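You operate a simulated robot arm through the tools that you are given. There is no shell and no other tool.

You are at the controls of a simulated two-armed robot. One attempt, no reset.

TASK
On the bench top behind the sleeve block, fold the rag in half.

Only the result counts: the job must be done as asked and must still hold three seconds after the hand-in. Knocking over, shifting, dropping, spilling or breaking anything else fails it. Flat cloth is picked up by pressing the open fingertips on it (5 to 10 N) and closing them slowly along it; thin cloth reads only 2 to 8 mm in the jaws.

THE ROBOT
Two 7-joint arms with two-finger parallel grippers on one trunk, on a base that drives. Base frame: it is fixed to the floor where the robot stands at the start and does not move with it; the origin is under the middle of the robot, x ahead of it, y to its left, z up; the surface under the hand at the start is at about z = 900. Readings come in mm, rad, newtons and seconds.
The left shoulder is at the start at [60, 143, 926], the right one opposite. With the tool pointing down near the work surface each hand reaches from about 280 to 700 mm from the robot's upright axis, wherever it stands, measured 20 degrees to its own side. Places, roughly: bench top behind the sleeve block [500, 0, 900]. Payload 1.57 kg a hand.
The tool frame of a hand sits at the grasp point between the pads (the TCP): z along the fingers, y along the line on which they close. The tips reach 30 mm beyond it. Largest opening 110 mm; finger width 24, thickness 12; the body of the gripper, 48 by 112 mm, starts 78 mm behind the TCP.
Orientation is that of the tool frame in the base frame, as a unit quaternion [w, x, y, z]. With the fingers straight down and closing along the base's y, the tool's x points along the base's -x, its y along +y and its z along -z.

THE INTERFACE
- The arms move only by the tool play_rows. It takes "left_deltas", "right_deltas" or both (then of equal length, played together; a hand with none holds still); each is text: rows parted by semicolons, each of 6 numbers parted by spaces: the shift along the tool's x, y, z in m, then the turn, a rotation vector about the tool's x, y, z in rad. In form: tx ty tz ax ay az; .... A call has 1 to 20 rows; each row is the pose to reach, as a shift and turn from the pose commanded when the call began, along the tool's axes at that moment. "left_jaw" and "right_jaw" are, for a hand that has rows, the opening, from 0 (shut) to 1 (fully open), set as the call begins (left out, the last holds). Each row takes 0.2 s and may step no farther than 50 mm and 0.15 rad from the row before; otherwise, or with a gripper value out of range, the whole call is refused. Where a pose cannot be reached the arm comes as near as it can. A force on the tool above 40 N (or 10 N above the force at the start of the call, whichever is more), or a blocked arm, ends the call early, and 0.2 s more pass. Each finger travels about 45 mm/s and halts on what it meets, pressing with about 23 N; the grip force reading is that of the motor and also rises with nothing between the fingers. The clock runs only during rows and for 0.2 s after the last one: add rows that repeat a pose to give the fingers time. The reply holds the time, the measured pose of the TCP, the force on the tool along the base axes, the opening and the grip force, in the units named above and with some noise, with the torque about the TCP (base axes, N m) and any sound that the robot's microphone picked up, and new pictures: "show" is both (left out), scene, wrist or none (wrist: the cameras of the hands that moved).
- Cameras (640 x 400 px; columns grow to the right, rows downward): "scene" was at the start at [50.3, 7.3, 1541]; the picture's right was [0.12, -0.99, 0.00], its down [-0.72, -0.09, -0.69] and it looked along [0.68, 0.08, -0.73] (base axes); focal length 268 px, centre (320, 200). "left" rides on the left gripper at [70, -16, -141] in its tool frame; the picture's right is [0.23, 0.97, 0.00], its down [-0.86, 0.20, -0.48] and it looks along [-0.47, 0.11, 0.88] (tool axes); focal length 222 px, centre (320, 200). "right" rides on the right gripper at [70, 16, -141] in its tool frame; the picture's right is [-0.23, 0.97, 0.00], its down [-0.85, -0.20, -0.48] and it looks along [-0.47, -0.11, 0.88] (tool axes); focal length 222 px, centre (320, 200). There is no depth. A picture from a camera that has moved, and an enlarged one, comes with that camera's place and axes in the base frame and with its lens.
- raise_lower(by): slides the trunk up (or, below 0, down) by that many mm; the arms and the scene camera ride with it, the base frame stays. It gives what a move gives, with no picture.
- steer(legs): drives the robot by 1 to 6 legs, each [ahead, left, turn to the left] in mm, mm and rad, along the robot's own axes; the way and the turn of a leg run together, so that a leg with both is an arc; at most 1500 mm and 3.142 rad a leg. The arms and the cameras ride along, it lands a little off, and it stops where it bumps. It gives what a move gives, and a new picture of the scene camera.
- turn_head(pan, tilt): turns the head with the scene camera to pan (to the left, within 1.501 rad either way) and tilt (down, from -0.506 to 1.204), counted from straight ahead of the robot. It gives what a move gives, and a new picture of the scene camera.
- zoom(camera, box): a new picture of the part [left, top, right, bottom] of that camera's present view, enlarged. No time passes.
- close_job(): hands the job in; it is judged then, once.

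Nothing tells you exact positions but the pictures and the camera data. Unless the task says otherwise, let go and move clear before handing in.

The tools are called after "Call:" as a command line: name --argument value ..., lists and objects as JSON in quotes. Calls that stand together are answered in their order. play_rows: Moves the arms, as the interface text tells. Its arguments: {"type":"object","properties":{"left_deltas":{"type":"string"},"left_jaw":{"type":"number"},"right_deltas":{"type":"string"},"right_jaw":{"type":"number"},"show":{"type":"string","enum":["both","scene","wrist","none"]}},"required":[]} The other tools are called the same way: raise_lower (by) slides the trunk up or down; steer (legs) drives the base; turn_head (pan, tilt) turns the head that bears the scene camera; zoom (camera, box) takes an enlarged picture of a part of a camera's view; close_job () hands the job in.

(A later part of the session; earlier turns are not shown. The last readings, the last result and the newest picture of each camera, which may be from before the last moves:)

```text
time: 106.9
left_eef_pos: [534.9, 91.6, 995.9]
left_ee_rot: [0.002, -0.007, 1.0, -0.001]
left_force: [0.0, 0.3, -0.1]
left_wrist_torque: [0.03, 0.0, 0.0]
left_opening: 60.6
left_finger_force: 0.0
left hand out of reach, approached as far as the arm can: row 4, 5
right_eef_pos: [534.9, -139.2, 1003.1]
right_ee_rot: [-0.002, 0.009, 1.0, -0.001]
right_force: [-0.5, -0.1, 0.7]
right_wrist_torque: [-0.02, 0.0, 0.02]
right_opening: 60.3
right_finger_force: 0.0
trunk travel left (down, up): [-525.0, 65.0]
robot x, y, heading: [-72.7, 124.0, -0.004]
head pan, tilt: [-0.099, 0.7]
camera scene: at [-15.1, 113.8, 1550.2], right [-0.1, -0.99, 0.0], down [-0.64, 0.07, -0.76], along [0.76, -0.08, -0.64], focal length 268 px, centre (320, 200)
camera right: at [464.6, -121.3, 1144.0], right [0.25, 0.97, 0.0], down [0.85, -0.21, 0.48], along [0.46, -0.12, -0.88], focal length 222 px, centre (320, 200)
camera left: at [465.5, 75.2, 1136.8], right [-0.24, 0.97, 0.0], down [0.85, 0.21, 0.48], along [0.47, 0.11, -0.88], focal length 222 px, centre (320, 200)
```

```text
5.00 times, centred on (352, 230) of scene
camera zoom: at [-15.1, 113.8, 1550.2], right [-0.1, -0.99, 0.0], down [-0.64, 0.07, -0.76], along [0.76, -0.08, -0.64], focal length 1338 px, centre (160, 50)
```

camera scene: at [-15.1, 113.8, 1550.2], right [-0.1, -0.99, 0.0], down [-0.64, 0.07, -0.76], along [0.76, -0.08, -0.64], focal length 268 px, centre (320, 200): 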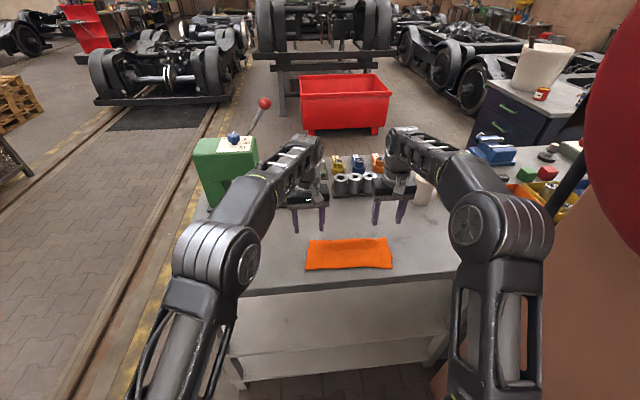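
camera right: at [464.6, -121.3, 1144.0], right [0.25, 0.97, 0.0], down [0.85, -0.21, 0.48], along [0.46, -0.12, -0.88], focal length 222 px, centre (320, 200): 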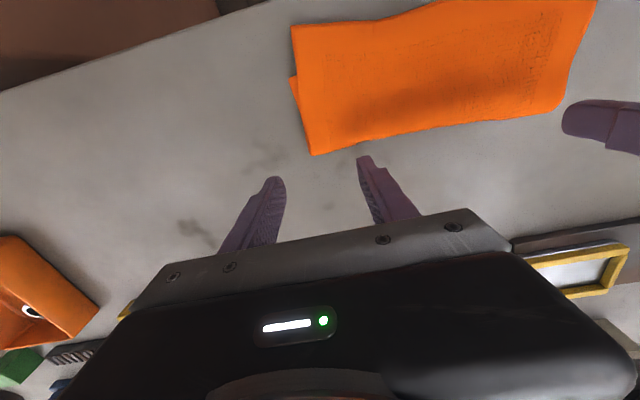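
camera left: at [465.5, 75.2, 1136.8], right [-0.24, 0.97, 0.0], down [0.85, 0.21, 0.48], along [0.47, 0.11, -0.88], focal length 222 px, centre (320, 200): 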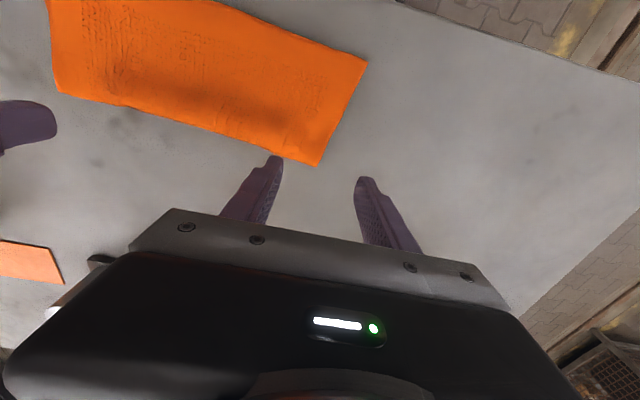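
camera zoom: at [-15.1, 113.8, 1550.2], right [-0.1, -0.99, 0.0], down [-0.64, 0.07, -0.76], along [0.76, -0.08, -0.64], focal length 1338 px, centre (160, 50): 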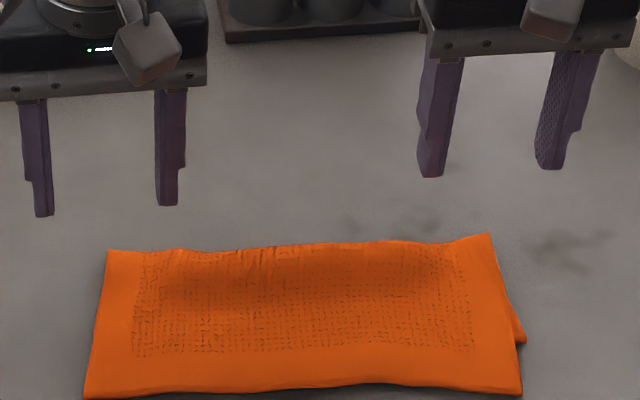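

The rag is now neatly folded and fully on the bench, but the top layer overshoots the lower by about 20–40 mm. To true it up I'll re-grip the top layer's near corners, where only a single layer lies on the bench, and re-lay them. First I'll back up so the hands come over the near edge.

Call:
steer --legs '[[-100, 0, 0]]'

Call:
play_rows --left_deltas "0 -0.005 0.012 0 0 0; 0 -0.01 0.024 0 0 0; 0 -0.01 0.024 0 0 0" --right_deltas "0.004 0.01 0.012 0 0 0; 0.008 0.025 0.03 0 0 0; 0.008 0.025 0.03 0 0 0" --left_jaw 0.34 --right_jaw 0.34 --show "both"

Call:
zoom --camera "scene" --box '[288, 180, 416, 260]'

```text
time: 108.0
left_eef_pos: [434.0, 93.4, 996.6]
left_ee_rot: [0.003, -0.006, 1.0, -0.001]
left_force: [-0.2, -0.1, 0.1]
left_wrist_torque: [-0.02, -0.01, -0.01]
left_opening: 60.3
left_finger_force: 0.1
right_eef_pos: [433.5, -139.5, 1004.4]
right_ee_rot: [-0.001, 0.009, 1.0, -0.002]
right_force: [-1.6, -0.4, 0.7]
right_wrist_torque: [0.0, -0.07, 0.01]
right_opening: 60.3
right_finger_force: 0.0
trunk travel left (down, up): [-525.0, 65.0]
robot x, y, heading: [-169.7, 122.7, -0.001]
head pan, tilt: [-0.099, 0.7]
camera scene: at [-116.5, 114.2, 1550.3], right [-0.1, -0.99, 0.0], down [-0.64, 0.07, -0.77], along [0.76, -0.08, -0.64], focal length 268 px, centre (320, 200)
```

scene: 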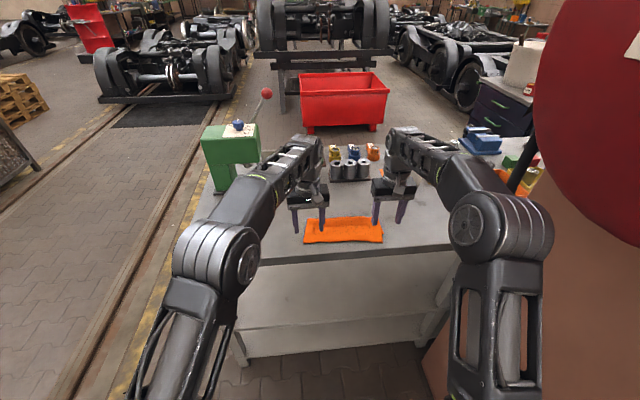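

```text
time: 108.8
left_eef_pos: [435.3, 81.9, 971.4]
left_ee_rot: [0.001, -0.007, 1.0, -0.001]
left_force: [-0.6, 0.0, 0.5]
left_wrist_torque: [0.01, -0.02, 0.0]
left_opening: 37.4
left_finger_force: 0.1
right_eef_pos: [427.2, -114.5, 973.7]
right_ee_rot: [-0.002, 0.008, 1.0, -0.002]
right_force: [-1.1, -0.3, -0.3]
right_wrist_torque: [0.02, -0.05, -0.01]
right_opening: 37.5
right_finger_force: 0.0
trunk travel left (down, up): [-525.0, 65.0]
robot x, y, heading: [-171.1, 117.2, -0.006]
head pan, tilt: [-0.099, 0.7]
camera scene: at [-114.9, 114.1, 1550.3], right [-0.1, -0.99, 0.0], down [-0.64, 0.07, -0.77], along [0.76, -0.08, -0.64], focal length 268 px, centre (320, 200)
camera right: at [357.0, -95.8, 1113.9], right [0.24, 0.97, 0.0], down [0.85, -0.21, 0.48], along [0.46, -0.12, -0.88], focal length 222 px, centre (320, 200)
camera left: at [365.9, 66.2, 1113.0], right [-0.24, 0.97, 0.0], down [0.85, 0.21, 0.48], along [0.47, 0.11, -0.88], focal length 222 px, centre (320, 200)
```

scene: 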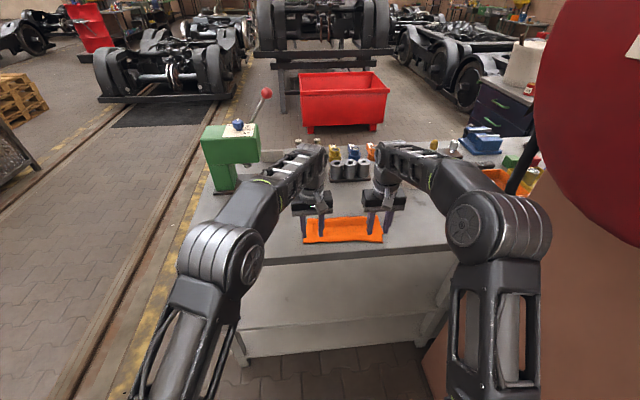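
right: 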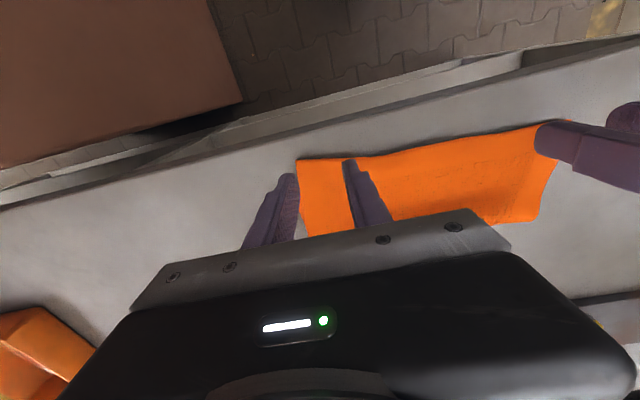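
left: 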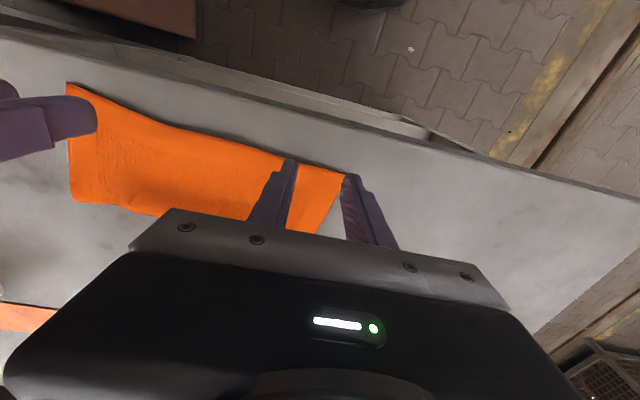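

```text
5.00 times, centred on (352, 220) of scene
camera zoom: at [-114.9, 114.1, 1550.3], right [-0.1, -0.99, 0.0], down [-0.64, 0.07, -0.77], along [0.76, -0.08, -0.64], focal length 1338 px, centre (160, 100)
```

zoom: 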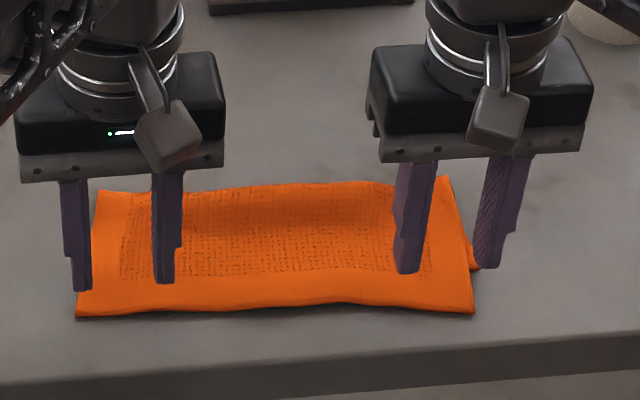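

The near-edge corners of the top layer are at about (441,109) and (419,-135). I'll position over the single-layer strip and lower to just above it.

Call:
play_rows --left_deltas "-0.009 -0.003 0.01 0 0 0; -0.018 -0.006 0.02 0 0 0; -0.018 -0.006 0.03 0 0 0; -0.018 -0.006 0.034 0 0 0; -0.018 -0.006 0.034 0 0 0" --right_deltas "-0.003 0.006 0.01 0 0 0; -0.005 0.0115 0.02 0 0 0; -0.005 0.0115 0.03 0 0 0; -0.005 0.0115 0.036 0 0 0; -0.005 0.0115 0.036 0 0 0" --show "wrist"

Call:
zoom --camera "left" --box '[224, 100, 416, 220]'

Call:
zoom --camera "right" --box '[224, 100, 416, 220]'

```text
time: 110.0
left_eef_pos: [453.0, 75.7, 937.6]
left_ee_rot: [0.003, -0.007, 1.0, -0.001]
left_force: [0.0, -1.0, 1.7]
left_wrist_torque: [-0.01, 0.0, -0.04]
left_opening: 37.3
left_finger_force: 0.2
right_eef_pos: [432.4, -103.8, 937.5]
right_ee_rot: [-0.001, 0.009, 1.0, -0.001]
right_force: [-0.2, -0.4, 1.1]
right_wrist_torque: [0.04, -0.02, 0.0]
right_opening: 37.6
right_finger_force: 0.1
trunk travel left (down, up): [-525.0, 65.0]
robot x, y, heading: [-168.1, 126.6, -0.001]
head pan, tilt: [-0.099, 0.7]
camera right: at [362.7, -84.3, 1077.5], right [0.24, 0.97, 0.0], down [0.85, -0.21, 0.48], along [0.46, -0.12, -0.88], focal length 222 px, centre (320, 200)
camera left: at [384.5, 60.3, 1078.8], right [-0.24, 0.97, 0.0], down [0.85, 0.21, 0.48], along [0.47, 0.11, -0.88], focal length 222 px, centre (320, 200)
```

right: 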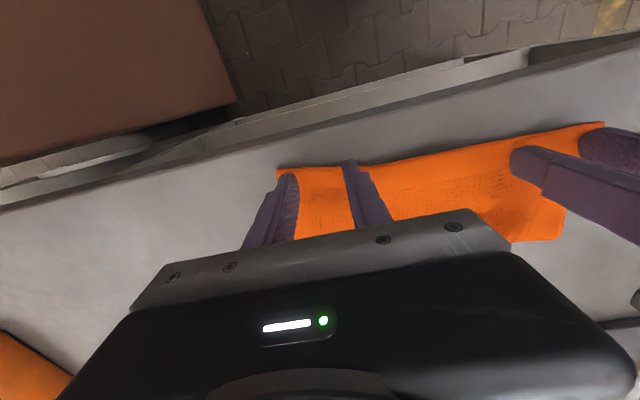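
left: 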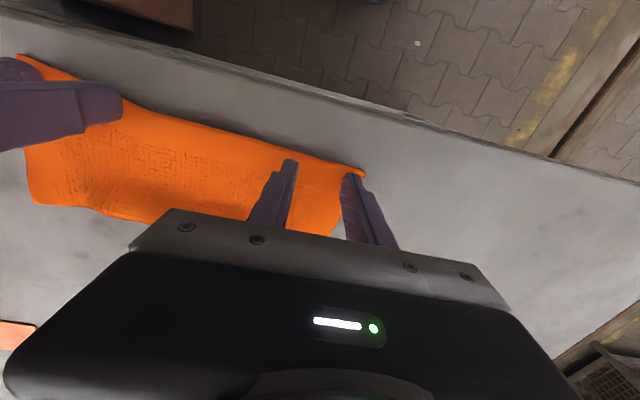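

```text
3.33 times, centred on (320, 160) of left
camera zoom: at [384.5, 60.3, 1078.8], right [-0.24, 0.97, 0.0], down [0.85, 0.21, 0.48], along [0.47, 0.11, -0.88], focal length 740 px, centre (320, 333)
```

zoom: 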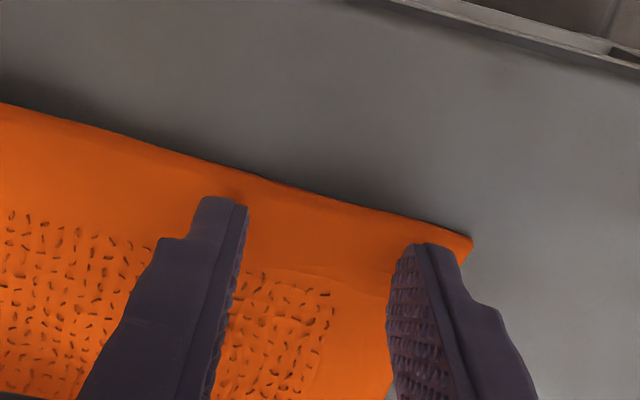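

```text
3.33 times, centred on (320, 160) of right
camera zoom: at [362.7, -84.3, 1077.5], right [0.24, 0.97, 0.0], down [0.85, -0.21, 0.48], along [0.46, -0.12, -0.88], focal length 740 px, centre (320, 333)
```

zoom: 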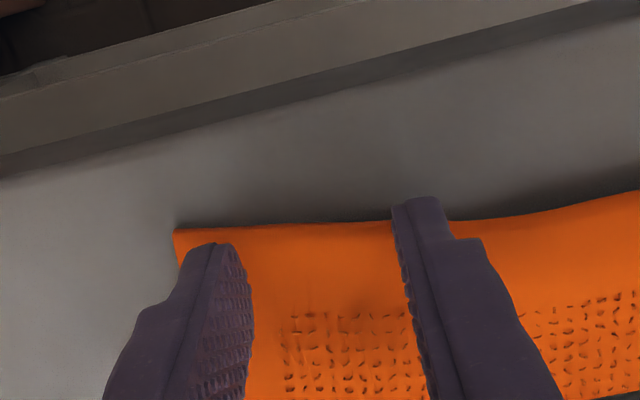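

Positions look right: both fingertip pairs are on the single-layer hem. Pressing and closing slowly as before.

Call:
play_rows --left_deltas "0 0 0.001 0 0 0; 0 0 0.002 0 0 0; 0 0 0.003 0 0 0; 0 0 0.004 0 0 0; 0 0 0.004 0 0 0" --right_deltas "-0.004 0 0.001 0 0 0; -0.004 0 0.002 0 0 0; -0.004 0 0.003 0 0 0; -0.004 0 0.004 0 0 0; -0.004 0 0.004 0 0 0" --show "none"

```text
time: 111.2
left_eef_pos: [453.9, 76.8, 934.6]
left_ee_rot: [0.004, -0.007, 1.0, -0.002]
left_force: [1.8, -0.3, 13.1]
left_wrist_torque: [-0.14, -0.22, 0.02]
left_opening: 37.4
left_finger_force: 0.0
right_eef_pos: [435.3, -102.9, 933.4]
right_ee_rot: [0.001, 0.008, 1.0, -0.001]
right_force: [0.7, 0.5, 7.9]
right_wrist_torque: [0.07, -0.14, -0.01]
right_opening: 37.5
right_finger_force: 0.0
trunk travel left (down, up): [-525.0, 65.0]
robot x, y, heading: [-167.2, 121.7, 0.0]
head pan, tilt: [-0.099, 0.7]
```

The torque shows the +x side of the fingertips resting on the two-layer part, so I'll shift both hands about 7 mm toward the edge and press again.

Call:
play_rows --left_deltas "0 0 -0.006 0 0 0; 0.007 0 -0.006 0 0 0; 0.007 0 0 0 0 0; 0.007 0 0.001 0 0 0; 0.007 0 0.001 0 0 0" --right_deltas "0 0 -0.006 0 0 0; 0.007 0 -0.006 0 0 0; 0.007 0 0 0 0 0; 0.007 0 0.001 0 0 0; 0.007 0 0.001 0 0 0" --show "none"

```text
time: 112.4
left_eef_pos: [446.2, 76.9, 933.8]
left_ee_rot: [0.005, -0.007, 1.0, -0.002]
left_force: [0.2, -1.7, 18.1]
left_wrist_torque: [-0.18, -0.2, 0.03]
left_opening: 37.3
left_finger_force: 0.0
right_eef_pos: [428.5, -104.2, 934.0]
right_ee_rot: [-0.002, 0.01, 1.0, -0.002]
right_force: [0.2, -0.3, 4.8]
right_wrist_torque: [0.0, -0.03, 0.01]
right_opening: 37.2
right_finger_force: 0.2
trunk travel left (down, up): [-525.0, 65.0]
robot x, y, heading: [-171.8, 123.7, 0.001]
head pan, tilt: [-0.099, 0.7]
```

The left is already nearly aligned, so I'll use the left hand as a light pin there and re-lay only the right corner. Pressing and closing the right jaw on the single layer:

Call:
play_rows --left_deltas "0 0 -0.0015 0 0 0; 0 0 -0.0015 0 0 0" --right_deltas "0 0 0.0008 0 0 0; 0 0 0.0008 0 0 0" --right_jaw 0.3 --show "none"

Call:
play_rows --right_deltas "0 0 0 0 0 0; 0 0 0 0 0 0" --right_jaw 0.25 --show "none"

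Call:
play_rows --right_deltas "0 0 0 0 0 0; 0 0 0 0 0 0" --right_jaw 0.2 --show "wrist"

Call:
zoom --camera "right" --box '[224, 100, 416, 220]'

```text
time: 113.0
left_eef_pos: [446.2, 76.9, 935.0]
left_ee_rot: [0.004, -0.007, 1.0, -0.001]
left_force: [2.8, -1.2, 15.5]
left_wrist_torque: [-0.18, -0.19, 0.03]
left_opening: 37.4
left_finger_force: 0.5
right_eef_pos: [429.4, -102.0, 932.8]
right_ee_rot: [0.0, 0.008, 1.0, -0.001]
right_force: [-1.7, 1.3, 12.0]
right_wrist_torque: [0.05, -0.04, -0.01]
right_opening: 32.6
right_finger_force: 0.0
trunk travel left (down, up): [-525.0, 65.0]
robot x, y, heading: [-169.7, 121.0, -0.002]
head pan, tilt: [-0.099, 0.7]
```

```text
time: 113.6
left_eef_pos: [445.5, 76.7, 933.1]
left_ee_rot: [0.004, -0.007, 1.0, -0.001]
left_force: [3.2, -2.1, 14.5]
left_wrist_torque: [-0.18, -0.24, 0.03]
left_opening: 37.4
left_finger_force: 0.4
right_eef_pos: [427.4, -101.2, 932.7]
right_ee_rot: [0.0, 0.008, 1.0, -0.001]
right_force: [0.7, 2.8, 13.6]
right_wrist_torque: [0.04, -0.07, 0.02]
right_opening: 26.9
right_finger_force: 0.0
trunk travel left (down, up): [-525.0, 65.0]
robot x, y, heading: [-166.6, 122.5, -0.003]
head pan, tilt: [-0.099, 0.7]
```

```text
time: 114.2
left_eef_pos: [445.7, 77.2, 934.6]
left_ee_rot: [0.004, -0.007, 1.0, -0.001]
left_force: [3.2, -2.3, 15.1]
left_wrist_torque: [-0.21, -0.2, 0.01]
left_opening: 37.6
left_finger_force: 0.2
right_eef_pos: [428.5, -102.4, 932.9]
right_ee_rot: [0.0, 0.009, 1.0, -0.003]
right_force: [0.1, 3.9, 15.4]
right_wrist_torque: [0.05, -0.12, 0.02]
right_opening: 22.2
right_finger_force: 0.2
trunk travel left (down, up): [-525.0, 65.0]
robot x, y, heading: [-169.6, 125.0, -0.003]
head pan, tilt: [-0.099, 0.7]
camera right: at [357.9, -83.7, 1073.6], right [0.24, 0.97, 0.0], down [0.85, -0.21, 0.48], along [0.46, -0.12, -0.88], focal length 222 px, centre (320, 200)
```

right: 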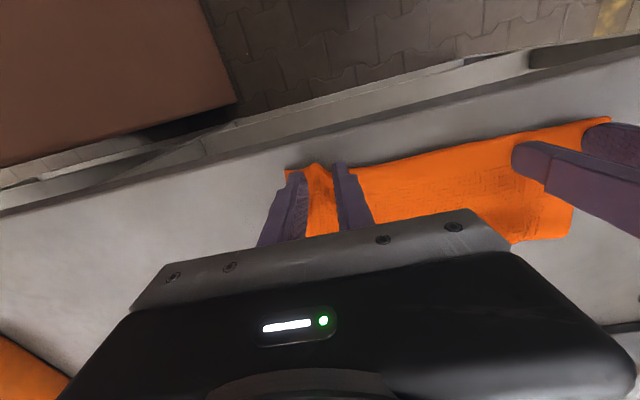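

```text
3.33 times, centred on (320, 160) of right
camera zoom: at [357.9, -83.7, 1073.6], right [0.24, 0.97, 0.0], down [0.85, -0.21, 0.48], along [0.46, -0.12, -0.88], focal length 740 px, centre (320, 333)
```

zoom: 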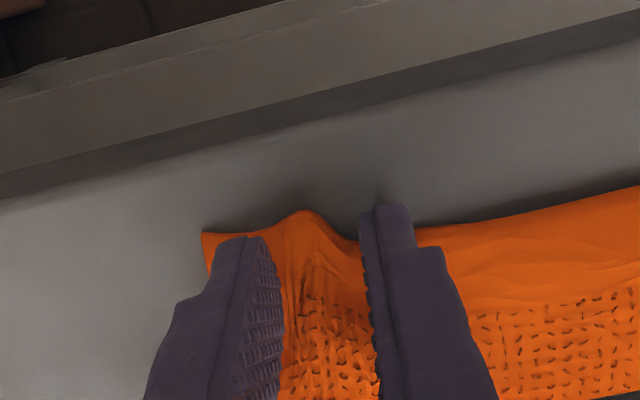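

Rippling nicely between the right pads. Continuing to close.

Call:
play_rows --right_deltas "0 0 -0.0008 0 0 0; 0 0 -0.0008 0 0 0" --right_jaw 0.15 --show "none"

Call:
play_rows --right_deltas "0 0 -0.0004 0 0 0; 0 0 -0.0004 0 0 0" --right_jaw 0.1 --show "none"

Call:
play_rows --right_deltas "0 0 0 0 0 0; 0 0 0 0 0 0" --right_jaw 0.05 --show "none"

Call:
play_rows --right_deltas "0 0 0 0 0 0; 0 0 0 0 0 0; 0 0 0 0 0 0" --right_jaw 0 --show "wrist"

Call:
zoom --camera "right" --box '[224, 100, 416, 220]'

```text
time: 114.8
left_eef_pos: [445.6, 77.9, 935.5]
left_ee_rot: [0.004, -0.006, 1.0, -0.001]
left_force: [1.4, -2.4, 15.6]
left_wrist_torque: [-0.22, -0.22, 0.03]
left_opening: 37.9
left_finger_force: 0.4
right_eef_pos: [428.0, -101.6, 932.8]
right_ee_rot: [-0.001, 0.009, 1.0, -0.001]
right_force: [1.9, 2.5, 13.9]
right_wrist_torque: [0.09, -0.12, 0.03]
right_opening: 17.0
right_finger_force: 1.9
trunk travel left (down, up): [-525.0, 65.0]
robot x, y, heading: [-168.1, 125.3, -0.003]
head pan, tilt: [-0.099, 0.7]
```

```text
time: 115.4
left_eef_pos: [446.7, 77.8, 934.6]
left_ee_rot: [0.003, -0.007, 1.0, -0.001]
left_force: [2.5, -2.2, 14.9]
left_wrist_torque: [-0.23, -0.2, 0.03]
left_opening: 37.5
left_finger_force: 0.5
right_eef_pos: [428.5, -103.1, 933.0]
right_ee_rot: [-0.001, 0.008, 1.0, -0.001]
right_force: [-0.1, 2.2, 11.0]
right_wrist_torque: [0.02, -0.05, 0.03]
right_opening: 11.4
right_finger_force: 4.3
trunk travel left (down, up): [-525.0, 65.0]
robot x, y, heading: [-170.0, 120.0, -0.002]
head pan, tilt: [-0.099, 0.7]
```

```text
time: 116.0
left_eef_pos: [445.5, 76.9, 935.2]
left_ee_rot: [0.004, -0.007, 1.0, -0.001]
left_force: [1.4, -2.7, 16.0]
left_wrist_torque: [-0.23, -0.18, 0.0]
left_opening: 37.6
left_finger_force: 0.3
right_eef_pos: [428.5, -102.0, 934.2]
right_ee_rot: [-0.001, 0.009, 1.0, -0.002]
right_force: [0.9, 2.1, 9.3]
right_wrist_torque: [0.03, -0.08, 0.04]
right_opening: 7.2
right_finger_force: 2.6
trunk travel left (down, up): [-525.0, 65.0]
robot x, y, heading: [-169.1, 122.9, 0.0]
head pan, tilt: [-0.099, 0.7]
```

```text
time: 116.8
left_eef_pos: [446.2, 76.6, 934.7]
left_ee_rot: [0.003, -0.008, 1.0, -0.002]
left_force: [0.9, -3.7, 15.8]
left_wrist_torque: [-0.26, -0.17, -0.04]
left_opening: 37.7
left_finger_force: 0.7
right_eef_pos: [428.6, -102.8, 933.8]
right_ee_rot: [0.0, 0.009, 1.0, -0.002]
right_force: [0.4, 6.1, 8.6]
right_wrist_torque: [0.17, -0.01, 0.02]
right_opening: 3.4
right_finger_force: 22.5
trunk travel left (down, up): [-525.0, 65.0]
robot x, y, heading: [-169.8, 122.8, -0.001]
head pan, tilt: [-0.099, 0.7]
camera right: at [358.0, -83.5, 1074.1], right [0.24, 0.97, 0.0], down [0.85, -0.21, 0.48], along [0.46, -0.12, -0.88], focal length 222 px, centre (320, 200)
```

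right: 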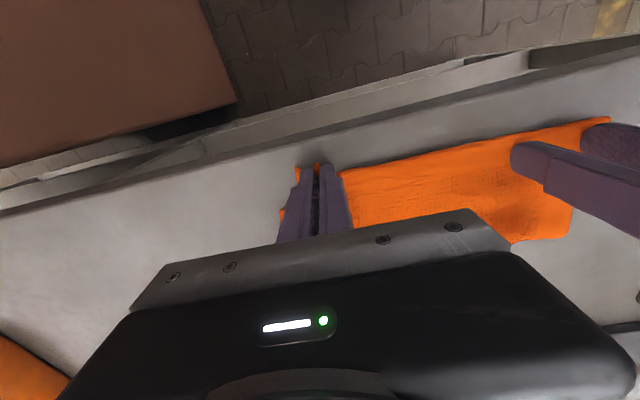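

```text
3.33 times, centred on (320, 160) of right
camera zoom: at [358.0, -83.5, 1074.1], right [0.24, 0.97, 0.0], down [0.85, -0.21, 0.48], along [0.46, -0.12, -0.88], focal length 740 px, centre (320, 333)
```

zoom: 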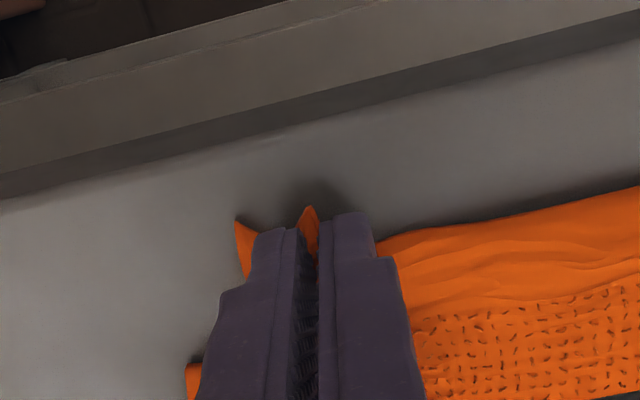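

The right corner of the top layer is gripped. The lower layer's right corner sits near (453,-146), so I'll lift the top corner, carry it +36 mm in x and -11 mm in y, and set it down over that corner.

Call:
play_rows --right_deltas "0 0 -0.012 0 0 0; 0 0 -0.024 0 0 0; -0.006 -0.002 -0.036 0 0 0; -0.016 -0.005 -0.042 0 0 0; -0.028 -0.008 -0.042 0 0 0; -0.038 -0.011 -0.038 0 0 0; -0.041 -0.011 -0.028 0 0 0; -0.041 -0.011 -0.028 0 0 0" --show "both"

Call:
zoom --camera "scene" --box '[288, 180, 416, 260]'

```text
time: 118.6
left_eef_pos: [445.5, 75.8, 933.8]
left_ee_rot: [0.003, -0.007, 1.0, -0.001]
left_force: [1.9, -11.7, 16.2]
left_wrist_torque: [-0.71, -0.22, -0.06]
left_opening: 37.7
left_finger_force: 6.9
right_eef_pos: [468.3, -114.8, 959.8]
right_ee_rot: [-0.001, 0.01, 1.0, -0.002]
right_force: [-1.6, 9.3, -1.3]
right_wrist_torque: [0.31, 0.09, 0.14]
right_opening: 3.3
right_finger_force: 23.0
trunk travel left (down, up): [-525.0, 65.0]
robot x, y, heading: [-168.2, 126.6, 0.001]
head pan, tilt: [-0.099, 0.7]
camera scene: at [-116.3, 114.4, 1550.4], right [-0.1, -0.99, 0.0], down [-0.64, 0.07, -0.77], along [0.76, -0.08, -0.64], focal length 268 px, centre (320, 200)
camera right: at [398.8, -96.1, 1100.9], right [0.25, 0.97, 0.0], down [0.85, -0.21, 0.48], along [0.46, -0.12, -0.88], focal length 222 px, centre (320, 200)
```

scene: 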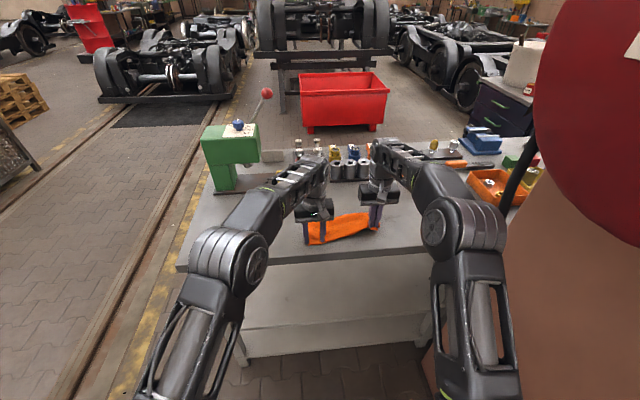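
right: 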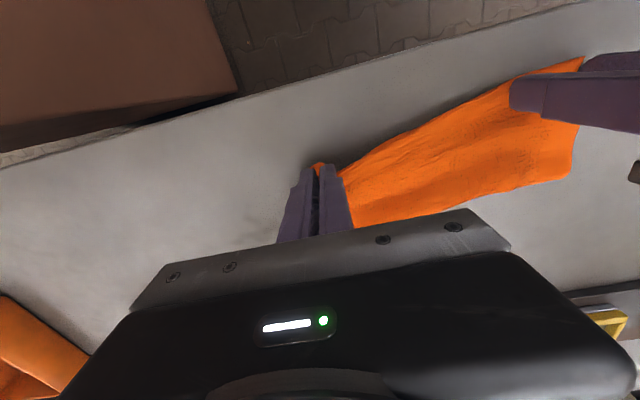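

```text
5.00 times, centred on (352, 220) of scene
camera zoom: at [-116.3, 114.4, 1550.4], right [-0.1, -0.99, 0.0], down [-0.64, 0.07, -0.77], along [0.76, -0.08, -0.64], focal length 1338 px, centre (160, 100)
```

zoom: 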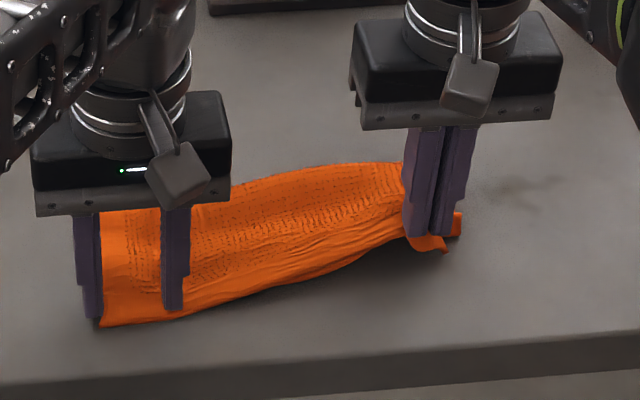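

Call:
zoom --camera "scene" --box '[340, 200, 404, 240]'

Call:
zoom --camera "right" --box '[224, 100, 416, 220]'

Call:
zoom --camera "left" --box '[0, 0, 480, 300]'

```text
10.00 times, centred on (372, 220) of scene
camera zoom: at [-116.3, 114.4, 1550.4], right [-0.1, -0.99, 0.0], down [-0.64, 0.07, -0.77], along [0.76, -0.08, -0.64], focal length 2676 px, centre (-200, 0)
```

zoom: 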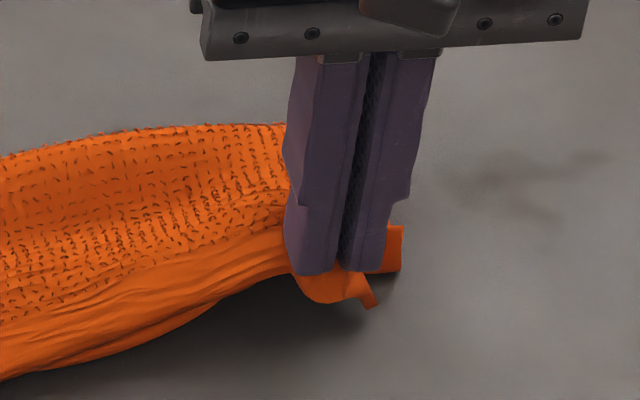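

```text
3.33 times, centred on (320, 160) of right
camera zoom: at [398.8, -96.1, 1100.9], right [0.25, 0.97, 0.0], down [0.85, -0.21, 0.48], along [0.46, -0.12, -0.88], focal length 740 px, centre (320, 333)
```

zoom: 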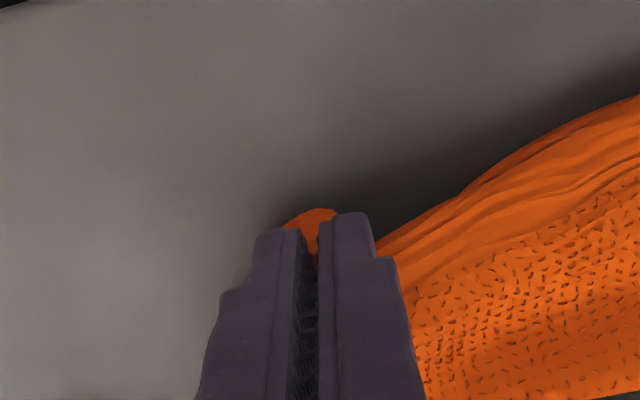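

```text
1.33 times, centred on (240, 150) of left
camera zoom: at [376.2, 60.1, 1076.0], right [-0.24, 0.97, 0.0], down [0.85, 0.21, 0.48], along [0.47, 0.11, -0.88], focal length 296 px, centre (427, 267)
```

zoom: 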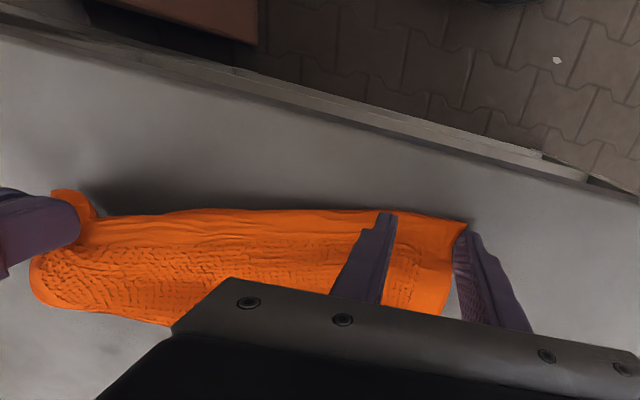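

The lower layer came along with the pinch, so I'll carry the corner back to where it lines up with the left side, set it down, and release wide to reassess.

Call:
play_rows --right_deltas "0.01 0.002 0 0 0 0; 0.02 0.004 0.004 0 0 0; 0.027 0.005 0.012 0 0 0; 0.027 0.005 0.02 0 0 0; 0.027 0.005 0.023 0 0 0; 0.027 0.005 0.023 0 0 0" --show "none"

Call:
play_rows --left_deltas "0 0 -0.004 0 0 0; 0 0 -0.015 0 0 0; 0 0 -0.035 0 0 0; 0 0 -0.035 0 0 0; 0 0 -0.035 0 0 0" --right_deltas "0 0 0 0 0 0; 0 0 0 0 0 0; 0 0 0 0 0 0; 0 0 0 0 0 0; 0 0 -0.003 0 0 0" --right_jaw 0.6 --show "none"

Call:
play_rows --right_deltas "0 0 -0.015 0 0 0; 0 0 -0.035 0 0 0; 0 0 -0.05 0 0 0; 0 0 -0.05 0 0 0" --show "both"

Call:
zoom --camera "scene" --box '[288, 180, 416, 260]'

```text
time: 120.0
left_eef_pos: [445.9, 76.6, 933.4]
left_ee_rot: [0.003, -0.007, 1.0, -0.001]
left_force: [-0.3, -1.1, 16.2]
left_wrist_torque: [-0.42, -0.13, -0.07]
left_opening: 38.3
left_finger_force: 0.6
right_eef_pos: [441.4, -110.9, 938.1]
right_ee_rot: [-0.001, 0.01, 1.0, -0.002]
right_force: [-0.5, 0.5, 0.1]
right_wrist_torque: [0.01, 0.0, 0.02]
right_opening: 3.3
right_finger_force: 22.6
trunk travel left (down, up): [-525.0, 65.0]
robot x, y, heading: [-171.7, 125.3, -0.004]
head pan, tilt: [-0.099, 0.7]
```

```text
time: 121.2
left_eef_pos: [446.0, 77.5, 968.6]
left_ee_rot: [0.002, -0.007, 1.0, -0.001]
left_force: [-0.1, 0.6, 0.1]
left_wrist_torque: [0.0, -0.01, 0.02]
left_opening: 37.5
left_finger_force: 0.0
right_eef_pos: [442.6, -108.9, 939.6]
right_ee_rot: [-0.002, 0.009, 1.0, -0.002]
right_force: [-0.1, -0.1, 0.5]
right_wrist_torque: [-0.04, 0.01, -0.01]
right_opening: 65.7
right_finger_force: 0.0
trunk travel left (down, up): [-525.0, 65.0]
robot x, y, heading: [-167.5, 123.3, -0.007]
head pan, tilt: [-0.099, 0.7]
```

```text
time: 122.2
left_eef_pos: [445.3, 77.0, 969.2]
left_ee_rot: [0.002, -0.007, 1.0, 0.0]
left_force: [-0.4, 0.0, -0.9]
left_wrist_torque: [0.01, 0.02, 0.01]
left_opening: 37.4
left_finger_force: 0.0
right_eef_pos: [443.1, -108.9, 990.5]
right_ee_rot: [-0.001, 0.009, 1.0, -0.002]
right_force: [0.6, 0.4, 0.9]
right_wrist_torque: [-0.03, 0.01, 0.0]
right_opening: 65.8
right_finger_force: 0.1
trunk travel left (down, up): [-525.0, 65.0]
robot x, y, heading: [-171.2, 125.6, -0.002]
head pan, tilt: [-0.099, 0.7]
camera scene: at [-114.5, 114.1, 1550.2], right [-0.1, -0.99, 0.0], down [-0.64, 0.07, -0.76], along [0.76, -0.08, -0.64], focal length 268 px, centre (320, 200)
camera right: at [373.1, -90.5, 1131.0], right [0.24, 0.97, 0.0], down [0.85, -0.21, 0.48], along [0.46, -0.12, -0.88], focal length 222 px, centre (320, 200)
```

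scene: 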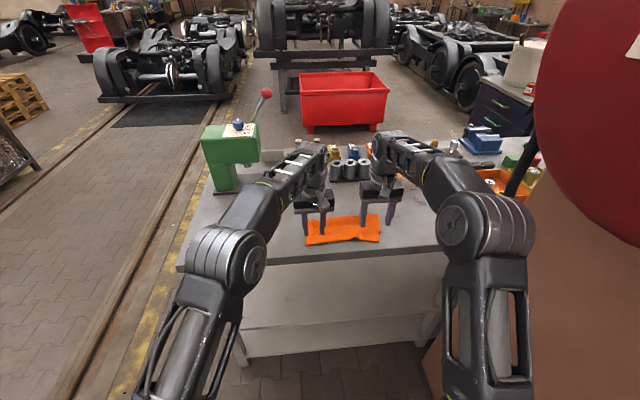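
right: 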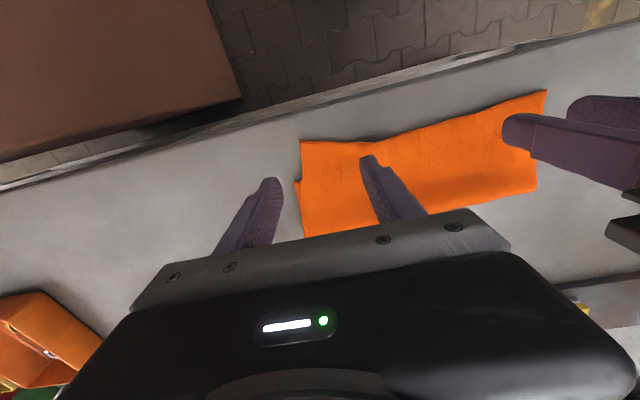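

```text
5.00 times, centred on (352, 220) of scene
camera zoom: at [-114.5, 114.1, 1550.2], right [-0.1, -0.99, 0.0], down [-0.64, 0.07, -0.76], along [0.76, -0.08, -0.64], focal length 1338 px, centre (160, 100)
```

zoom: 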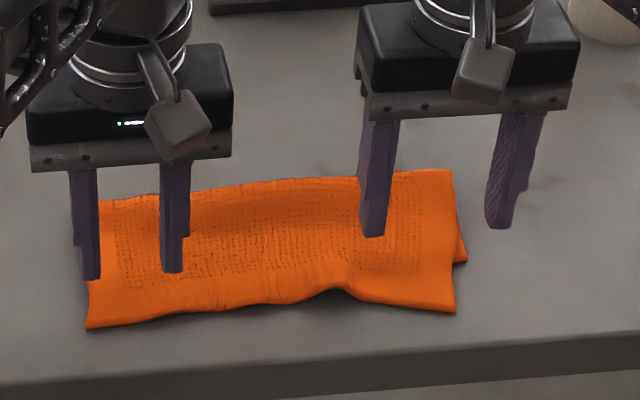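

Call:
play_rows --left_deltas "0 0.02 -0.02 0 0 0; 0 0.05 -0.035 0 0 0; 0 0.09 -0.04 0 0 0; 0 0.13 -0.04 0 0 0; 0 0.13 -0.04 0 0 0" --right_deltas "0 -0.02 -0.01 0 0 0; 0 -0.045 -0.02 0 0 0; 0 -0.07 -0.02 0 0 0; 0 -0.095 -0.02 0 0 0; 0 -0.095 -0.02 0 0 0" --show "both"

Call:
zoom --camera "scene" --box '[288, 180, 416, 260]'

Call:
zoom --camera "right" --box '[320, 20, 640, 220]'

Call:
zoom --camera "left" --box '[0, 20, 320, 220]'

```text
time: 123.4
left_eef_pos: [444.4, 207.3, 1008.5]
left_ee_rot: [0.001, -0.007, 1.0, -0.001]
left_force: [0.7, 0.1, 0.7]
left_wrist_torque: [0.01, 0.0, 0.02]
left_opening: 37.4
left_finger_force: 0.0
right_eef_pos: [441.1, -203.9, 1009.4]
right_ee_rot: [-0.002, 0.008, 1.0, -0.002]
right_force: [0.4, -0.4, -0.1]
right_wrist_torque: [-0.01, -0.03, -0.02]
right_opening: 65.9
right_finger_force: 0.1
trunk travel left (down, up): [-525.0, 65.0]
robot x, y, heading: [-171.7, 126.3, -0.003]
head pan, tilt: [-0.099, 0.7]
camera scene: at [-114.6, 114.0, 1550.3], right [-0.1, -0.99, 0.0], down [-0.64, 0.07, -0.76], along [0.76, -0.08, -0.64], focal length 268 px, centre (320, 200)
camera right: at [372.0, -185.6, 1150.2], right [0.24, 0.97, 0.0], down [0.85, -0.21, 0.48], along [0.46, -0.12, -0.88], focal length 222 px, centre (320, 200)
camera left: at [374.3, 190.5, 1150.3], right [-0.24, 0.97, 0.0], down [0.85, 0.21, 0.48], along [0.47, 0.11, -0.88], focal length 222 px, centre (320, 200)
```

scene: 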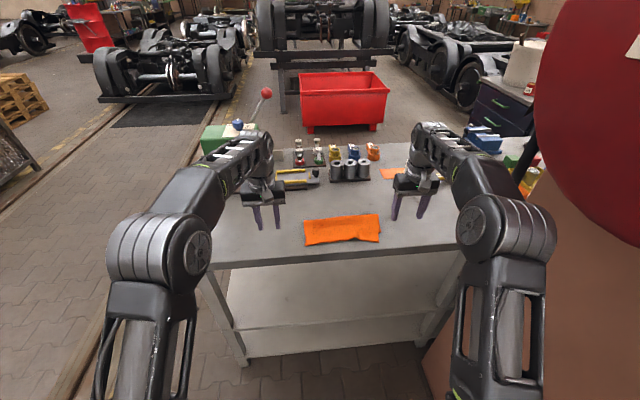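
right: 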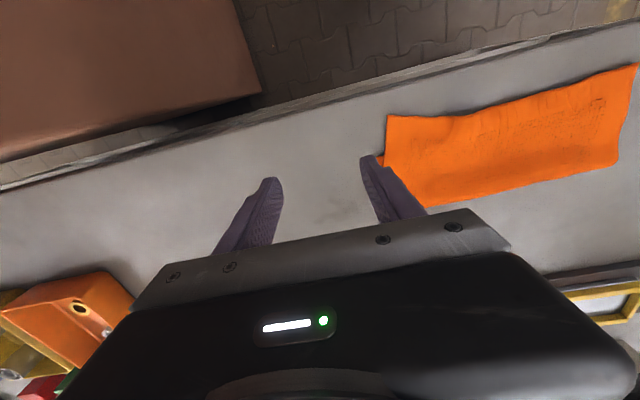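
left: 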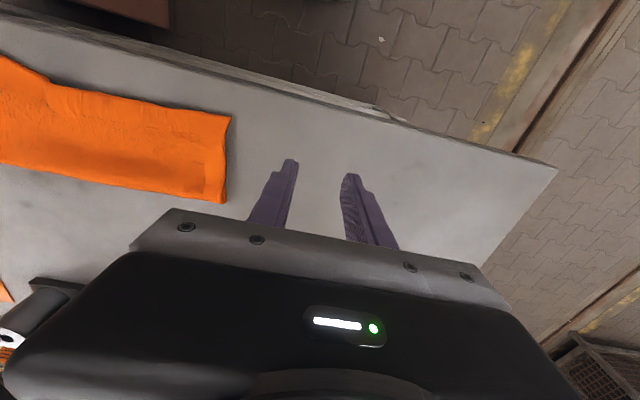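

```text
5.00 times, centred on (352, 220) of scene
camera zoom: at [-114.6, 114.0, 1550.3], right [-0.1, -0.99, 0.0], down [-0.64, 0.07, -0.76], along [0.76, -0.08, -0.64], focal length 1338 px, centre (160, 100)
```

zoom: 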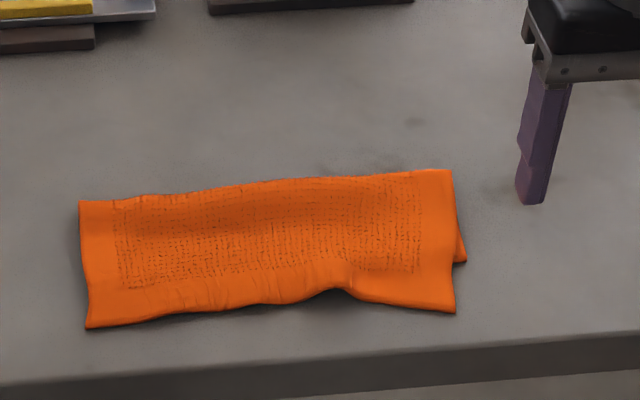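

```text
2.00 times, centred on (480, 120) of right
camera zoom: at [372.0, -185.6, 1150.2], right [0.24, 0.97, 0.0], down [0.85, -0.21, 0.48], along [0.46, -0.12, -0.88], focal length 444 px, centre (0, 360)
```

zoom: 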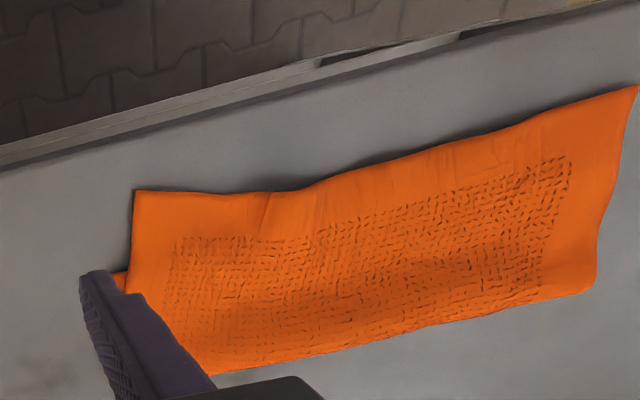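

```text
2.00 times, centred on (160, 120) of left
camera zoom: at [374.3, 190.5, 1150.3], right [-0.24, 0.97, 0.0], down [0.85, 0.21, 0.48], along [0.47, 0.11, -0.88], focal length 444 px, centre (640, 360)
```

zoom: 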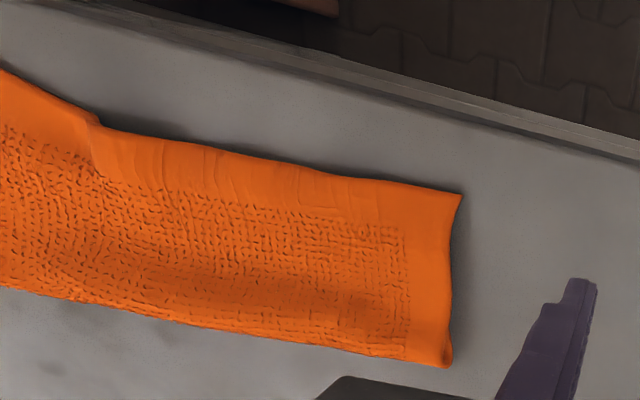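

Measured: the fold runs straight at x≈542. The top layer's near edge overshoots the lower by about 10 mm at the left and about 42 mm at the right corner. I'll re-grip only the top layer's hem (a narrow strip at the left, wide at the right) to lift and re-lay it properly.

Call:
play_rows --left_deltas "0.003 -0.034 0 0 0 0; 0.006 -0.068 0 0 0 0; 0.009 -0.102 0 0 0 0; 0.0124 -0.135 0 0 0 0; 0.0124 -0.135 0.03 0 0 0; 0.0124 -0.135 0.062 0 0 0; 0.0124 -0.135 0.07 0 0 0; 0.0124 -0.135 0.07 0 0 0" --right_deltas "0.001 0.027 0 0 0 0; 0.003 0.055 0 0 0 0; 0.004 0.082 0 0 0 0; 0.005 0.109 0 0 0 0; 0.005 0.109 0.03 0 0 0; 0.005 0.109 0.062 0 0 0; 0.005 0.109 0.07 0 0 0; 0.005 0.109 0.07 0 0 0" --left_jaw 0.34 --right_jaw 0.34 --show "wrist"

Call:
zoom --camera "left" --box '[224, 100, 416, 220]'

Call:
zoom --camera "right" --box '[224, 100, 416, 220]'

```text
time: 125.2
left_eef_pos: [434.5, 71.2, 939.5]
left_ee_rot: [0.002, -0.008, 1.0, 0.0]
left_force: [-0.4, 0.4, 0.4]
left_wrist_torque: [0.01, -0.02, -0.02]
left_opening: 37.4
left_finger_force: 0.1
left hand out of reach, approached as far as the arm can: row 3, 4
right_eef_pos: [436.7, -96.0, 938.2]
right_ee_rot: [-0.001, 0.008, 1.0, -0.002]
right_force: [0.1, -0.4, 0.3]
right_wrist_torque: [0.0, 0.01, 0.01]
right_opening: 37.4
right_finger_force: 0.0
trunk travel left (down, up): [-525.0, 65.0]
robot x, y, heading: [-174.5, 123.3, -0.0]
head pan, tilt: [-0.099, 0.7]
camera right: at [367.6, -77.6, 1079.6], right [0.24, 0.97, 0.0], down [0.85, -0.21, 0.48], along [0.46, -0.12, -0.88], focal length 222 px, centre (320, 200)
camera left: at [364.3, 55.0, 1081.2], right [-0.24, 0.97, 0.0], down [0.85, 0.21, 0.48], along [0.47, 0.11, -0.88], focal length 222 px, centre (320, 200)
```

right: 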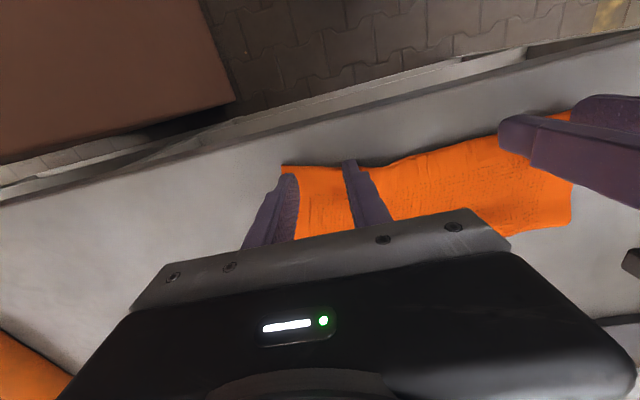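
left: 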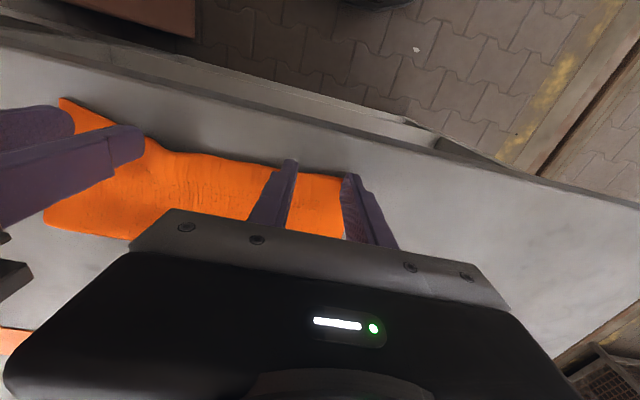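

```text
3.33 times, centred on (320, 160) of left
camera zoom: at [364.3, 55.0, 1081.2], right [-0.24, 0.97, 0.0], down [0.85, 0.21, 0.48], along [0.47, 0.11, -0.88], focal length 740 px, centre (320, 333)
```

zoom: 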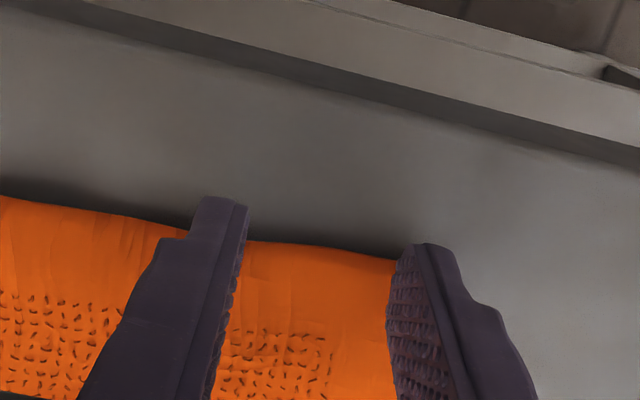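

```text
3.33 times, centred on (320, 160) of right
camera zoom: at [367.6, -77.6, 1079.6], right [0.24, 0.97, 0.0], down [0.85, -0.21, 0.48], along [0.46, -0.12, -0.88], focal length 740 px, centre (320, 333)
```

zoom: 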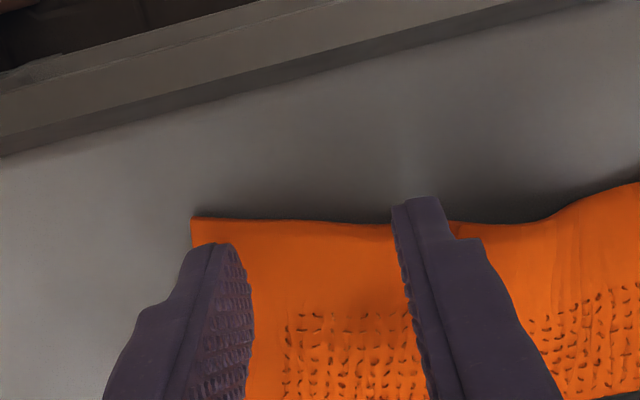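

Call:
play_rows --left_deltas "0.003 0 0.001 0 0 0; 0.003 0 0.002 0 0 0; 0.003 0 0.003 0 0 0; 0.003 0 0.004 0 0 0; 0.003 0 0.005 0 0 0; 0.003 0 0.005 0 0 0" --right_deltas "0 0 0.001 0 0 0; 0 0 0.002 0 0 0; 0 0 0.003 0 0 0; 0 0 0.004 0 0 0; 0 0 0.005 0 0 0; 0 0 0.005 0 0 0" --show "none"

```text
time: 126.6
left_eef_pos: [431.0, 69.5, 933.5]
left_ee_rot: [0.002, -0.007, 1.0, -0.001]
left_force: [-0.7, 0.5, 5.6]
left_wrist_torque: [-0.02, -0.06, 0.04]
left_opening: 37.4
left_finger_force: 0.0
right_eef_pos: [438.2, -94.5, 934.2]
right_ee_rot: [0.0, 0.009, 1.0, -0.001]
right_force: [0.2, -0.5, 0.6]
right_wrist_torque: [-0.04, -0.04, 0.02]
right_opening: 37.3
right_finger_force: 0.0
trunk travel left (down, up): [-525.0, 65.0]
robot x, y, heading: [-169.5, 125.6, -0.002]
head pan, tilt: [-0.099, 0.7]
```

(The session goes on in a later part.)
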